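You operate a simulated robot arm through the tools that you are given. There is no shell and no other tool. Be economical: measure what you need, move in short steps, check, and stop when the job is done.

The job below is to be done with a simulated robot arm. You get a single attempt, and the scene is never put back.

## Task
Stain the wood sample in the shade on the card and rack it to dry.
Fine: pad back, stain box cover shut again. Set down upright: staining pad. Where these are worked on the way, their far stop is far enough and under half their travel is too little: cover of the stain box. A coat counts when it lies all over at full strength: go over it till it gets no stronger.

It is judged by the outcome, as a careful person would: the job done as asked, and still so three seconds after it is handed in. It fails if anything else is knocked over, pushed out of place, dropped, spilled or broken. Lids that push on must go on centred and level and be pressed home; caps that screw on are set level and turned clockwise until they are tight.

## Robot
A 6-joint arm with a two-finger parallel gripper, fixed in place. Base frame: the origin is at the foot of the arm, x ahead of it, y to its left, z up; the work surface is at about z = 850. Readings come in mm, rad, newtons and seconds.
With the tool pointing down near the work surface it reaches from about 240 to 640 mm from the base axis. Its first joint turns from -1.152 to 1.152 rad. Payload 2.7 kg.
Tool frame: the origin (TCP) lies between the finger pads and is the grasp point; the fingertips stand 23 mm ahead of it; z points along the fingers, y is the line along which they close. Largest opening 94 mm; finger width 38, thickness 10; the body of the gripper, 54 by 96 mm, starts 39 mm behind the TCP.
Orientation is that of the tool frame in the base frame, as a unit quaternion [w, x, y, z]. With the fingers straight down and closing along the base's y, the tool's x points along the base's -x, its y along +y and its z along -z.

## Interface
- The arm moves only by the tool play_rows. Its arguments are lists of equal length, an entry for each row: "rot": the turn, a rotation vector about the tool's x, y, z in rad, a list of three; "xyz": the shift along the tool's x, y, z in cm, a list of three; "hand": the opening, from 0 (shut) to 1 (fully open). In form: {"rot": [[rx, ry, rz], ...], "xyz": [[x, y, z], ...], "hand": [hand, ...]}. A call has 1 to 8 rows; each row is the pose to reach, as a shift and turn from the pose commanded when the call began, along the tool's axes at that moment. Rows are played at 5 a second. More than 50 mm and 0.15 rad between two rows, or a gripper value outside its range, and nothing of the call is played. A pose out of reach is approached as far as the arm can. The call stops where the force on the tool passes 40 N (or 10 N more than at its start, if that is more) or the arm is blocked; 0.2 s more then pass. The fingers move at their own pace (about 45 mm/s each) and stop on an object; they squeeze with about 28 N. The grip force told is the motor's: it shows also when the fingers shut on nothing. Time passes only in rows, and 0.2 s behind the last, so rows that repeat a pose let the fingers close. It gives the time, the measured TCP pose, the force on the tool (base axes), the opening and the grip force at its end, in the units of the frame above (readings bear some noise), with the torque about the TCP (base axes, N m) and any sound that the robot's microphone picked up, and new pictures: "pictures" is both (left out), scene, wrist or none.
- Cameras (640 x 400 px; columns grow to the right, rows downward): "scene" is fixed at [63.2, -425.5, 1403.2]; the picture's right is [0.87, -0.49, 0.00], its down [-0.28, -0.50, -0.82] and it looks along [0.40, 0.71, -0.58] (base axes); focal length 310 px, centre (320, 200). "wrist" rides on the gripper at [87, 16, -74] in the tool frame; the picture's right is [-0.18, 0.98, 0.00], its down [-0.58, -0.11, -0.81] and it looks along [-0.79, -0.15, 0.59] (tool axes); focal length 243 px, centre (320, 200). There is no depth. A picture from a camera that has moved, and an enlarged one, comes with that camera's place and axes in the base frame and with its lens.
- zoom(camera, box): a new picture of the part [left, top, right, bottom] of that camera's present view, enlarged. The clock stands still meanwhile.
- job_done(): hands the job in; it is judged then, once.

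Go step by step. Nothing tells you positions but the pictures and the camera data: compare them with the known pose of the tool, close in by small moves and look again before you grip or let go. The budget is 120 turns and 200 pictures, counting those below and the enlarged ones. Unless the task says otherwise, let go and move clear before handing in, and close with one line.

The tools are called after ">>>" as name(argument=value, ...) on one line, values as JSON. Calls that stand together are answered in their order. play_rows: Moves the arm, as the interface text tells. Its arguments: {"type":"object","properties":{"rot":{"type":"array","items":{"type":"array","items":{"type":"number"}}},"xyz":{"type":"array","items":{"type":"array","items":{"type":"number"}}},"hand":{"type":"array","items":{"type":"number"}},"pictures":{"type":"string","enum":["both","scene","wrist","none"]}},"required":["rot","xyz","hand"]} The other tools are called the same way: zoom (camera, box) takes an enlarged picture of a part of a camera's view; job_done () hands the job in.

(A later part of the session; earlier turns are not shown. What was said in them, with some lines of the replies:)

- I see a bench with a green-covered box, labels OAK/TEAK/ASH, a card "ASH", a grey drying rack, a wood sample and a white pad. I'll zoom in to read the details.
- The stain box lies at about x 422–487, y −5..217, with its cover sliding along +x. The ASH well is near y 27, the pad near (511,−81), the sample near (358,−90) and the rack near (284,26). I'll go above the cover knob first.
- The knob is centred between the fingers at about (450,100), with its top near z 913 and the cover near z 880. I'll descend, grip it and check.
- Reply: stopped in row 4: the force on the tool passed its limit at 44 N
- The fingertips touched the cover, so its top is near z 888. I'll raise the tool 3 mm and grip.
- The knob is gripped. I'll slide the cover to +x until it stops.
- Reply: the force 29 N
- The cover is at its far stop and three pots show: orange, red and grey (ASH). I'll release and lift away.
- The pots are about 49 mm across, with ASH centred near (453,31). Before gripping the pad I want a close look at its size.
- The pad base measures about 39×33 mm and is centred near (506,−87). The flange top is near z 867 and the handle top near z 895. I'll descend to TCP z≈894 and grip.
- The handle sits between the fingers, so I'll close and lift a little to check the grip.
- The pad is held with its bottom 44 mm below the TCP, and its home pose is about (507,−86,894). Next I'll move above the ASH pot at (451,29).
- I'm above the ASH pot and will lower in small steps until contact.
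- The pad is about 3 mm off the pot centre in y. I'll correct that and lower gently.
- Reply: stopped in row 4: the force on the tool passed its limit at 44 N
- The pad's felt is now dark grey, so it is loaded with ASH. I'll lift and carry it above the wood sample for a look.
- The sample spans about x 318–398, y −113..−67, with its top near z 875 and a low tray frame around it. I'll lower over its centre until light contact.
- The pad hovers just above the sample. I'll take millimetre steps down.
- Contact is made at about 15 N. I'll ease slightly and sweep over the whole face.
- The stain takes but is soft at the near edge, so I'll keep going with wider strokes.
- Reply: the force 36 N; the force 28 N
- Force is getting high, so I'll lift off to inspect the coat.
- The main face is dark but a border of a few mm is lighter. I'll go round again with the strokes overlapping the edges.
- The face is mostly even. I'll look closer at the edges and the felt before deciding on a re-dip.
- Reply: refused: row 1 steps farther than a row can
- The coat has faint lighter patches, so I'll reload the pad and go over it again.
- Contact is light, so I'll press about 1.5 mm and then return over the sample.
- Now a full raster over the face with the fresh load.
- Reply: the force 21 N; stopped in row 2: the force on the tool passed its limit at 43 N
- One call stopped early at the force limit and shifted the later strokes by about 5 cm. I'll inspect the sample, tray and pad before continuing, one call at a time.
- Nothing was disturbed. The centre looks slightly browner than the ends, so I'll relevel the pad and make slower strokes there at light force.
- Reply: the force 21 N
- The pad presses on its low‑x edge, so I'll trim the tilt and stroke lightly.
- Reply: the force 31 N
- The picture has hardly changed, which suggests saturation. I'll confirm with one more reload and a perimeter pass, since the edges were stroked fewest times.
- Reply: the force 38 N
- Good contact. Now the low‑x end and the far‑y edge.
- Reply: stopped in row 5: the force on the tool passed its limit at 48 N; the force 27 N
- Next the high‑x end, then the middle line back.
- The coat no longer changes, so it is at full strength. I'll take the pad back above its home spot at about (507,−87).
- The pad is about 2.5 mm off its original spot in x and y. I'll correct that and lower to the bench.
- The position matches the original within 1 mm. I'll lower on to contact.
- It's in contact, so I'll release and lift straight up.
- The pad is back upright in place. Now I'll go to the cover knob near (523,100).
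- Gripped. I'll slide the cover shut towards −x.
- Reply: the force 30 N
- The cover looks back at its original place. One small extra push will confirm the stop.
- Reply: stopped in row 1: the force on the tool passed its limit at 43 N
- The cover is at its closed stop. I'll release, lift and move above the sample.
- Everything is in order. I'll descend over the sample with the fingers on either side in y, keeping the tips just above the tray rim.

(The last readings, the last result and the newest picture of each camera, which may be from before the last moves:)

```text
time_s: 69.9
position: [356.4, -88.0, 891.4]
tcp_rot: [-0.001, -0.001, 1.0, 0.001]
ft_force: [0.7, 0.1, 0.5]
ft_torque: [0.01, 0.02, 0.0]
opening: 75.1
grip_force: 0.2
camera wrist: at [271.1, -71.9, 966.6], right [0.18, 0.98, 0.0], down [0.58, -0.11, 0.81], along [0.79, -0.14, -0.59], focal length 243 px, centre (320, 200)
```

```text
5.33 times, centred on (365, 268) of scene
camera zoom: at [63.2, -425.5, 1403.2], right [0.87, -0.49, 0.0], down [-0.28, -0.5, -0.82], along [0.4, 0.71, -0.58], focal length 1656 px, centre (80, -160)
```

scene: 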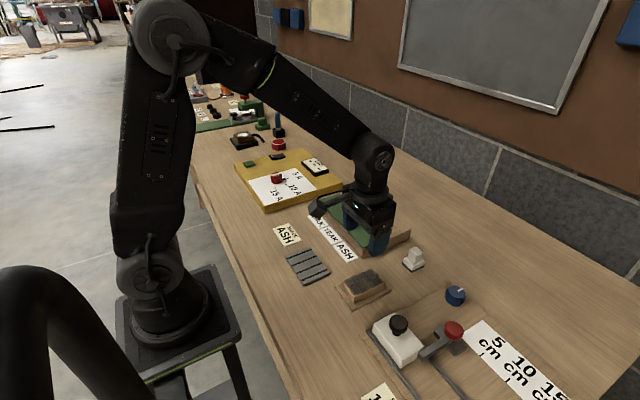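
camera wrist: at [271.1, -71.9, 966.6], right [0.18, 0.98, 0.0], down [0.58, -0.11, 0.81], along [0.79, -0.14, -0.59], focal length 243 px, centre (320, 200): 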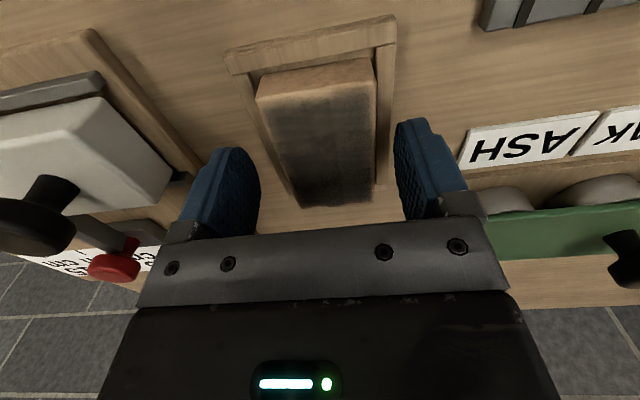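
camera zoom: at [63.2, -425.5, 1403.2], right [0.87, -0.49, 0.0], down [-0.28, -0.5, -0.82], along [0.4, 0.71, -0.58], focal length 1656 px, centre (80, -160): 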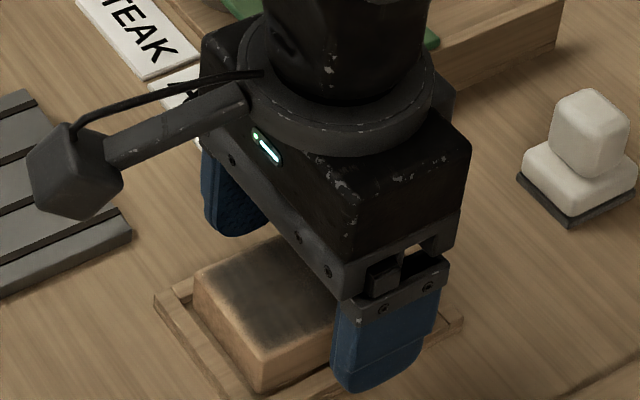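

>>> play_rows(rot=[[0, 0, 0], [0, 0, 0], [0, 0, 0], [0, 0, 0], [0, 0, 0], [0, 0, 0]], xyz=[[0, 0.2, 0.3], [0, 0.2, 0.65], [0, 0.2, 0.65], [0, 0.2, 0.65], [0, 0.2, 0.65], [0, 0.2, 0.65]], hand=[0.8, 0.8, 0.6, 0.3, 0.3, 0.3], pictures="wrist")

>>> zoom(camera="scene", box=[320, 230, 410, 305])

```text
time_s: 71.3
position: [356.0, -86.8, 886.2]
tcp_rot: [-0.001, -0.001, 1.0, 0.001]
ft_force: [0.6, 0.4, -0.1]
ft_torque: [0.0, -0.02, -0.02]
opening: 49.4
grip_force: 27.9
camera wrist: at [271.2, -71.1, 960.0], right [0.18, 0.98, 0.0], down [0.58, -0.11, 0.8], along [0.79, -0.14, -0.59], focal length 243 px, centre (320, 200)
```

wrist: 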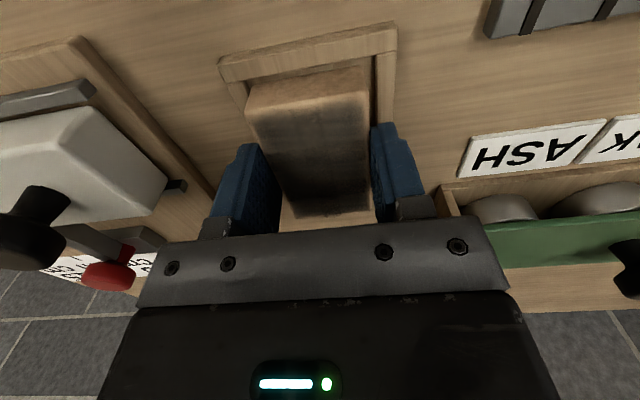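

```text
5.33 times, centred on (365, 268) of scene
camera zoom: at [63.2, -425.5, 1403.2], right [0.87, -0.49, 0.0], down [-0.28, -0.5, -0.82], along [0.4, 0.71, -0.58], focal length 1656 px, centre (80, -160)
```

zoom: 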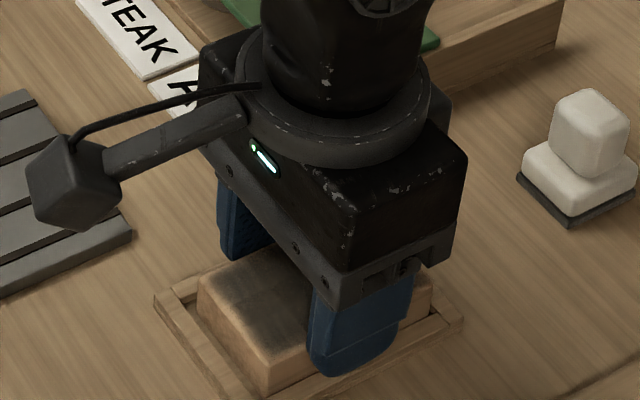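

The sample is gripped at 49 mm. I'll lift it.

>>> play_rows(rot=[[0, 0, 0], [0, 0, 0], [0, 0, 0], [0, 0, 0], [0, 0, 0]], xyz=[[0, 0, 0], [0, 0, -0.5], [0, 0, -2], [0, 0, -4], [0, 0, -6]], hand=[0.2, 0.2, 0.2, 0.2, 0.2], pictures="wrist")

>>> zoom(camera="scene", box=[260, 200, 420, 300])

```text
time_s: 72.5
position: [355.9, -89.4, 945.5]
tcp_rot: [-0.001, -0.001, 1.0, 0.002]
ft_force: [0.9, -0.7, -0.2]
ft_torque: [0.0, 0.01, 0.0]
opening: 48.9
grip_force: 28.4
camera wrist: at [271.2, -71.9, 1020.0], right [0.18, 0.98, 0.0], down [0.58, -0.11, 0.8], along [0.79, -0.14, -0.59], focal length 243 px, centre (320, 200)
```

wrist: 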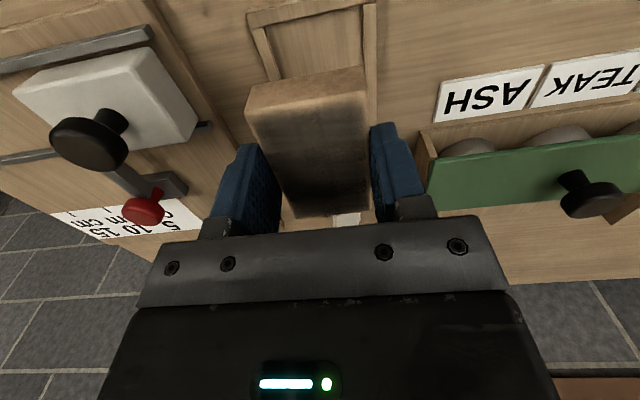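

```text
4.00 times, centred on (340, 250) of scene
camera zoom: at [63.2, -425.5, 1403.2], right [0.87, -0.49, 0.0], down [-0.28, -0.5, -0.82], along [0.4, 0.71, -0.58], focal length 1242 px, centre (240, 0)
```

zoom: 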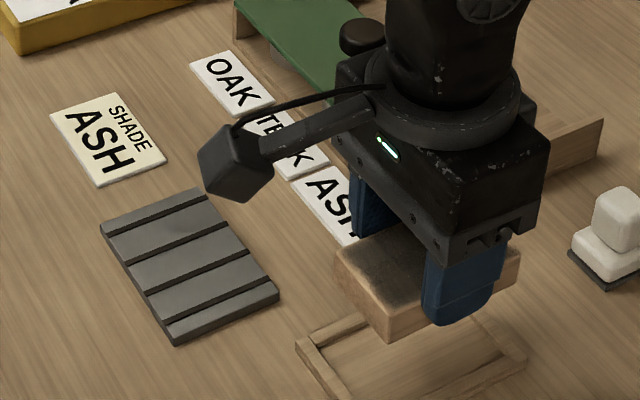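

The sample is lifted level and the tray stayed. The rack is centred near (286,29), 67×96 mm. I'll carry the sample there while turning it a quarter turn so it lies along the rack across the slats.

>>> play_rows(rot=[[0, 0, 0.14], [0, 0, 0.28], [0, 0, 0.42], [0, 0, 0.56], [0, 0, 0.7], [0, 0, 0.84], [0, 0, 0.98], [0, 0, 1.12]], xyz=[[0.9, 1.5, 0], [1.8, 3, 0], [2.7, 4.5, 0], [3.6, 6, 0], [4.5, 7.5, 0], [5.4, 9, 0], [6.2, 10.5, 0], [7, 11.8, 0]], hand=[0.2, 0.2, 0.2, 0.2, 0.2, 0.2, 0.2, 0.2], pictures="scene")

```text
time_s: 74.3
position: [286.4, 29.9, 946.1]
tcp_rot: [-0.002, 0.532, 0.847, 0.002]
ft_force: [0.0, -0.1, -0.6]
ft_torque: [0.05, -0.01, 0.01]
opening: 49.0
grip_force: 28.1
```

scene: 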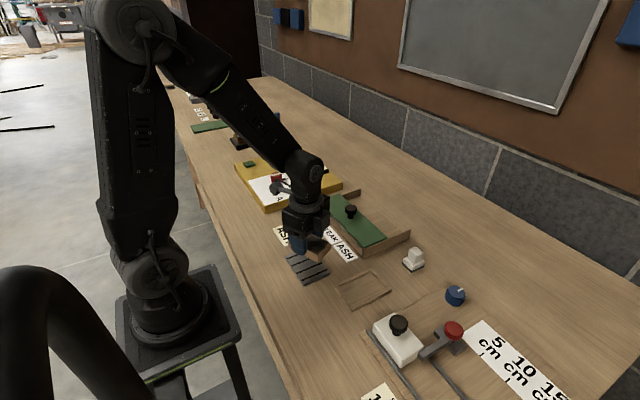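

>>> play_rows(rot=[[0, 0, 0.14], [0, 0, 0.28], [0, 0, 0.42], [0, 0, 0.45], [0, 0, 0.45], [0, 0, 0.45]], xyz=[[0, 0, 0], [0, 0, 0], [0, 0, 0], [0, 0, 0.5], [0, 0, 2.5], [0, 0, 3.5]], hand=[0.2, 0.2, 0.2, 0.2, 0.2, 0.2])

>>> zoom(camera="scene", box=[260, 200, 380, 300])

```text
time_s: 75.7
position: [285.1, 30.3, 911.5]
tcp_rot: [-0.002, 0.707, 0.708, 0.001]
ft_force: [0.3, -1.0, -0.4]
ft_torque: [0.0, 0.0, 0.02]
opening: 49.0
grip_force: 27.9
camera wrist: at [302.7, 116.3, 985.1], right [0.98, -0.18, 0.0], down [-0.11, -0.58, 0.8], along [-0.15, -0.79, -0.59], focal length 243 px, centre (320, 200)
```

scene: 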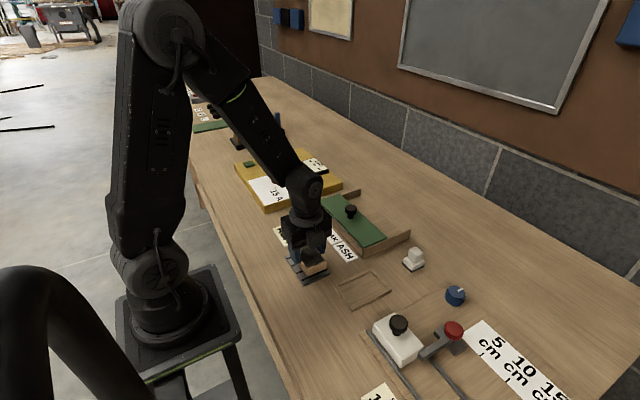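
wrist: 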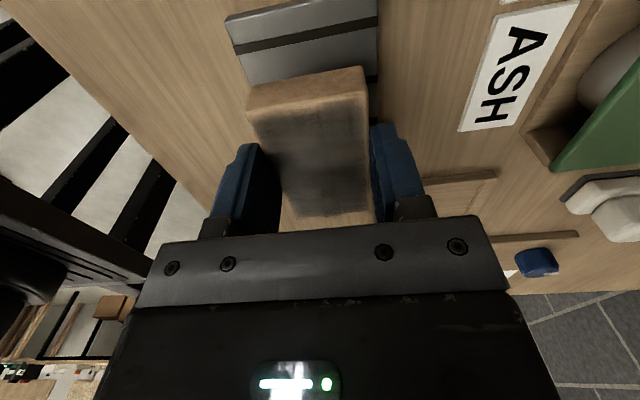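

```text
4.00 times, centred on (320, 250) of scene
camera zoom: at [63.2, -425.5, 1403.2], right [0.87, -0.49, 0.0], down [-0.28, -0.5, -0.82], along [0.4, 0.71, -0.58], focal length 1242 px, centre (320, 0)
```

zoom: 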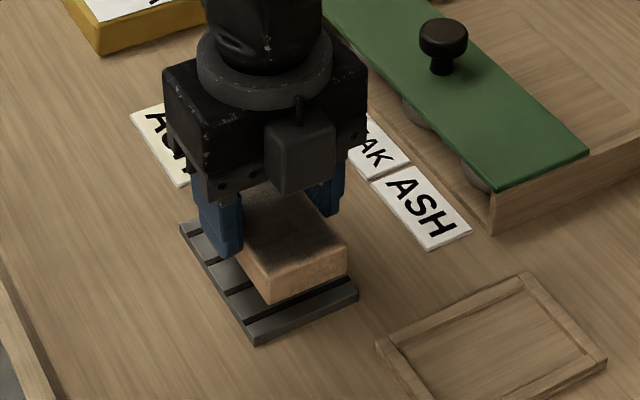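

The sample is aligned over the rack with a small centring correction left. I'll lower towards the slats.

>>> play_rows(rot=[[0, 0, 0], [0, 0, 0], [0, 0, 0]], xyz=[[0.2, 0.1, 0.6], [0.2, 0.1, 1.2], [0.2, 0.1, 1.4]], hand=[0.2, 0.2, 0.2], pictures="wrist")

>>> zoom(camera="scene", box=[275, 220, 345, 290])

```text
time_s: 76.5
position: [287.5, 32.3, 896.9]
tcp_rot: [-0.002, 0.706, 0.708, 0.001]
ft_force: [-0.4, -0.1, -0.4]
ft_torque: [0.0, -0.01, 0.0]
opening: 49.0
grip_force: 28.3
camera wrist: at [304.6, 118.5, 971.2], right [0.98, -0.18, 0.0], down [-0.11, -0.58, 0.8], along [-0.15, -0.79, -0.59], focal length 243 px, centre (320, 200)
```

wrist: 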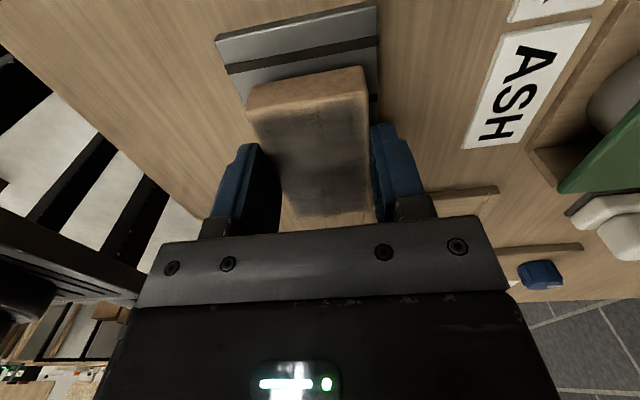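

```text
5.71 times, centred on (310, 255) of scene
camera zoom: at [63.2, -425.5, 1403.2], right [0.87, -0.49, 0.0], down [-0.28, -0.5, -0.82], along [0.4, 0.71, -0.58], focal length 1774 px, centre (377, -114)
```

zoom: 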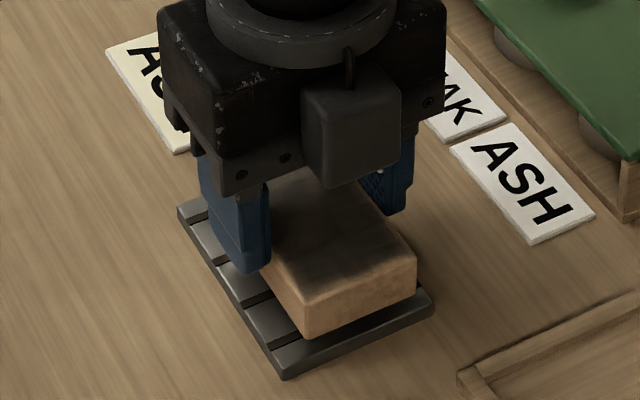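

>>> play_rows(rot=[[0, 0, 0], [0, 0, 0], [0, 0, 0]], xyz=[[0.2, 0, 0.1], [0.2, 0, 0.25], [0.2, 0, 0.4]], hand=[0.2, 0.2, 0.2], pictures="none")

```text
time_s: 77.3
position: [285.1, 34.6, 893.5]
tcp_rot: [-0.002, 0.706, 0.708, 0.0]
ft_force: [0.5, 0.7, -1.3]
ft_torque: [0.0, -0.01, -0.02]
opening: 49.0
grip_force: 28.2
```

>>> play_rows(rot=[[0, 0, 0], [0, 0, 0]], xyz=[[0, 0, 0.1], [0, 0, 0.2]], hand=[0.2, 0.2], pictures="none")

>>> zoom(camera="scene", box=[285, 240, 335, 290])

```text
time_s: 77.9
position: [287.1, 34.9, 890.3]
tcp_rot: [-0.001, 0.706, 0.708, 0.0]
ft_force: [0.0, 0.5, -0.6]
ft_torque: [-0.01, -0.01, 0.01]
opening: 49.0
grip_force: 28.4
```

```text
8.00 times, centred on (310, 265) of scene
camera zoom: at [63.2, -425.5, 1403.2], right [0.87, -0.49, 0.0], down [-0.28, -0.5, -0.82], along [0.4, 0.71, -0.58], focal length 2484 px, centre (400, -320)
```

zoom: 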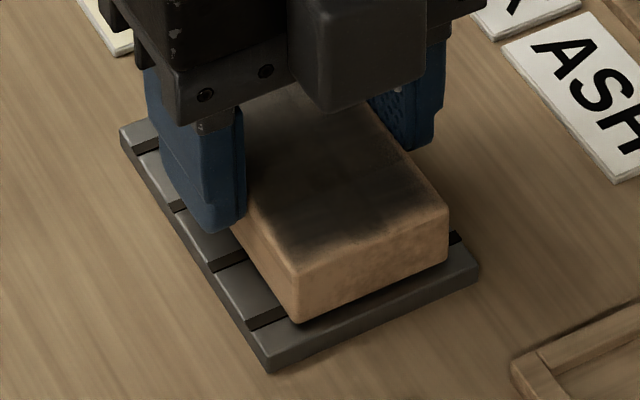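

Nearly there. I'll keep going with millimetre steps.

>>> play_rows(rot=[[0, 0, 0], [0, 0, 0]], xyz=[[0, 0, 0.1], [0, 0, 0.15]], hand=[0.2, 0.2], pictures="none")

```text
time_s: 78.5
position: [287.4, 35.2, 891.3]
tcp_rot: [-0.002, 0.706, 0.709, 0.0]
ft_force: [-2.0, 0.9, 5.5]
ft_torque: [-0.24, -0.03, -0.07]
opening: 49.0
grip_force: 27.8
```

It rests on the slats. I'll release and lift straight up.

>>> play_rows(rot=[[0, 0, 0], [0, 0, 0], [0, 0, 0], [0, 0, 0], [0, 0, 0], [0, 0, 0], [0, 0, 0], [0, 0, 0]], xyz=[[0, 0, 0.03], [0, 0, 0], [0, 0, 0], [0, 0, 0], [0, 0, -2], [0, 0, -6], [0, 0, -10], [0, 0, -14]], hand=[0.2, 0.6, 0.75, 0.75, 0.75, 0.75, 0.75, 0.75])

>>> zoom(camera="scene", box=[260, 200, 400, 300])

```text
time_s: 80.3
position: [286.5, 33.8, 1031.3]
tcp_rot: [-0.002, 0.705, 0.709, 0.0]
ft_force: [0.9, -1.1, 0.2]
ft_torque: [0.01, 0.02, 0.0]
opening: 70.6
grip_force: 0.1
camera wrist: at [303.9, 119.7, 1105.6], right [0.98, -0.18, 0.0], down [-0.11, -0.58, 0.8], along [-0.15, -0.79, -0.59], focal length 243 px, centre (320, 200)
```

scene: 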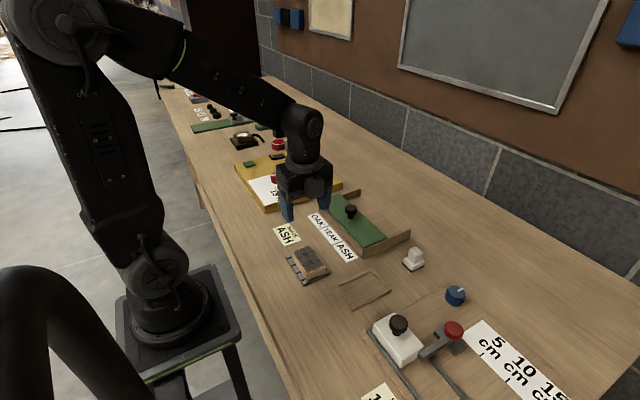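
wrist: 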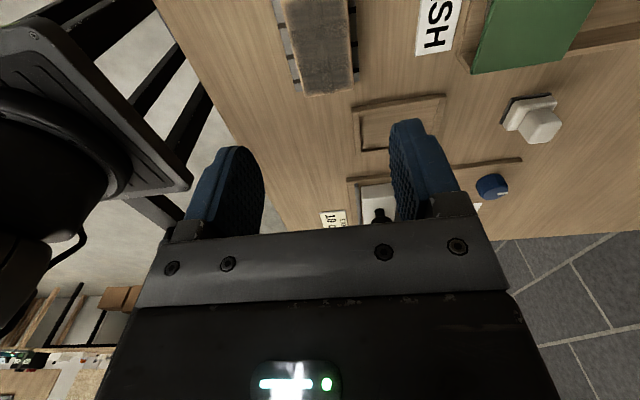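

```text
4.00 times, centred on (330, 250) of scene
camera zoom: at [63.2, -425.5, 1403.2], right [0.87, -0.49, 0.0], down [-0.28, -0.5, -0.82], along [0.4, 0.71, -0.58], focal length 1242 px, centre (280, 0)
```

zoom: 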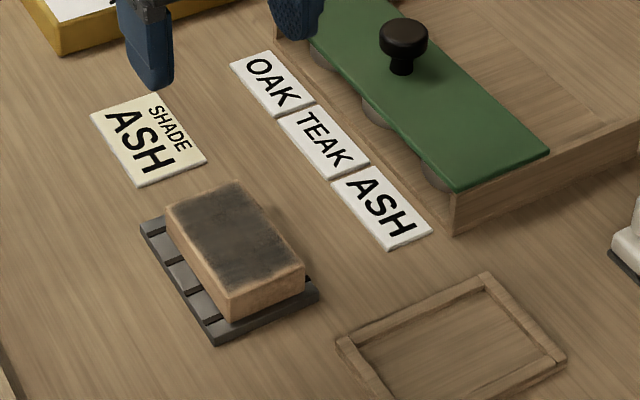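

The stained sample rests squarely on the rack, the pad is back upright, the cover is shut and the arm is clear. I'll hand in.

>>> job_done()

```text
The job is handed in.
```

The wood sample is stained ASH all over its top face, gone over until it got no darker, and it now rests on the drying rack. The pad is back upright in its place, and the stain box cover is shut to its stop.
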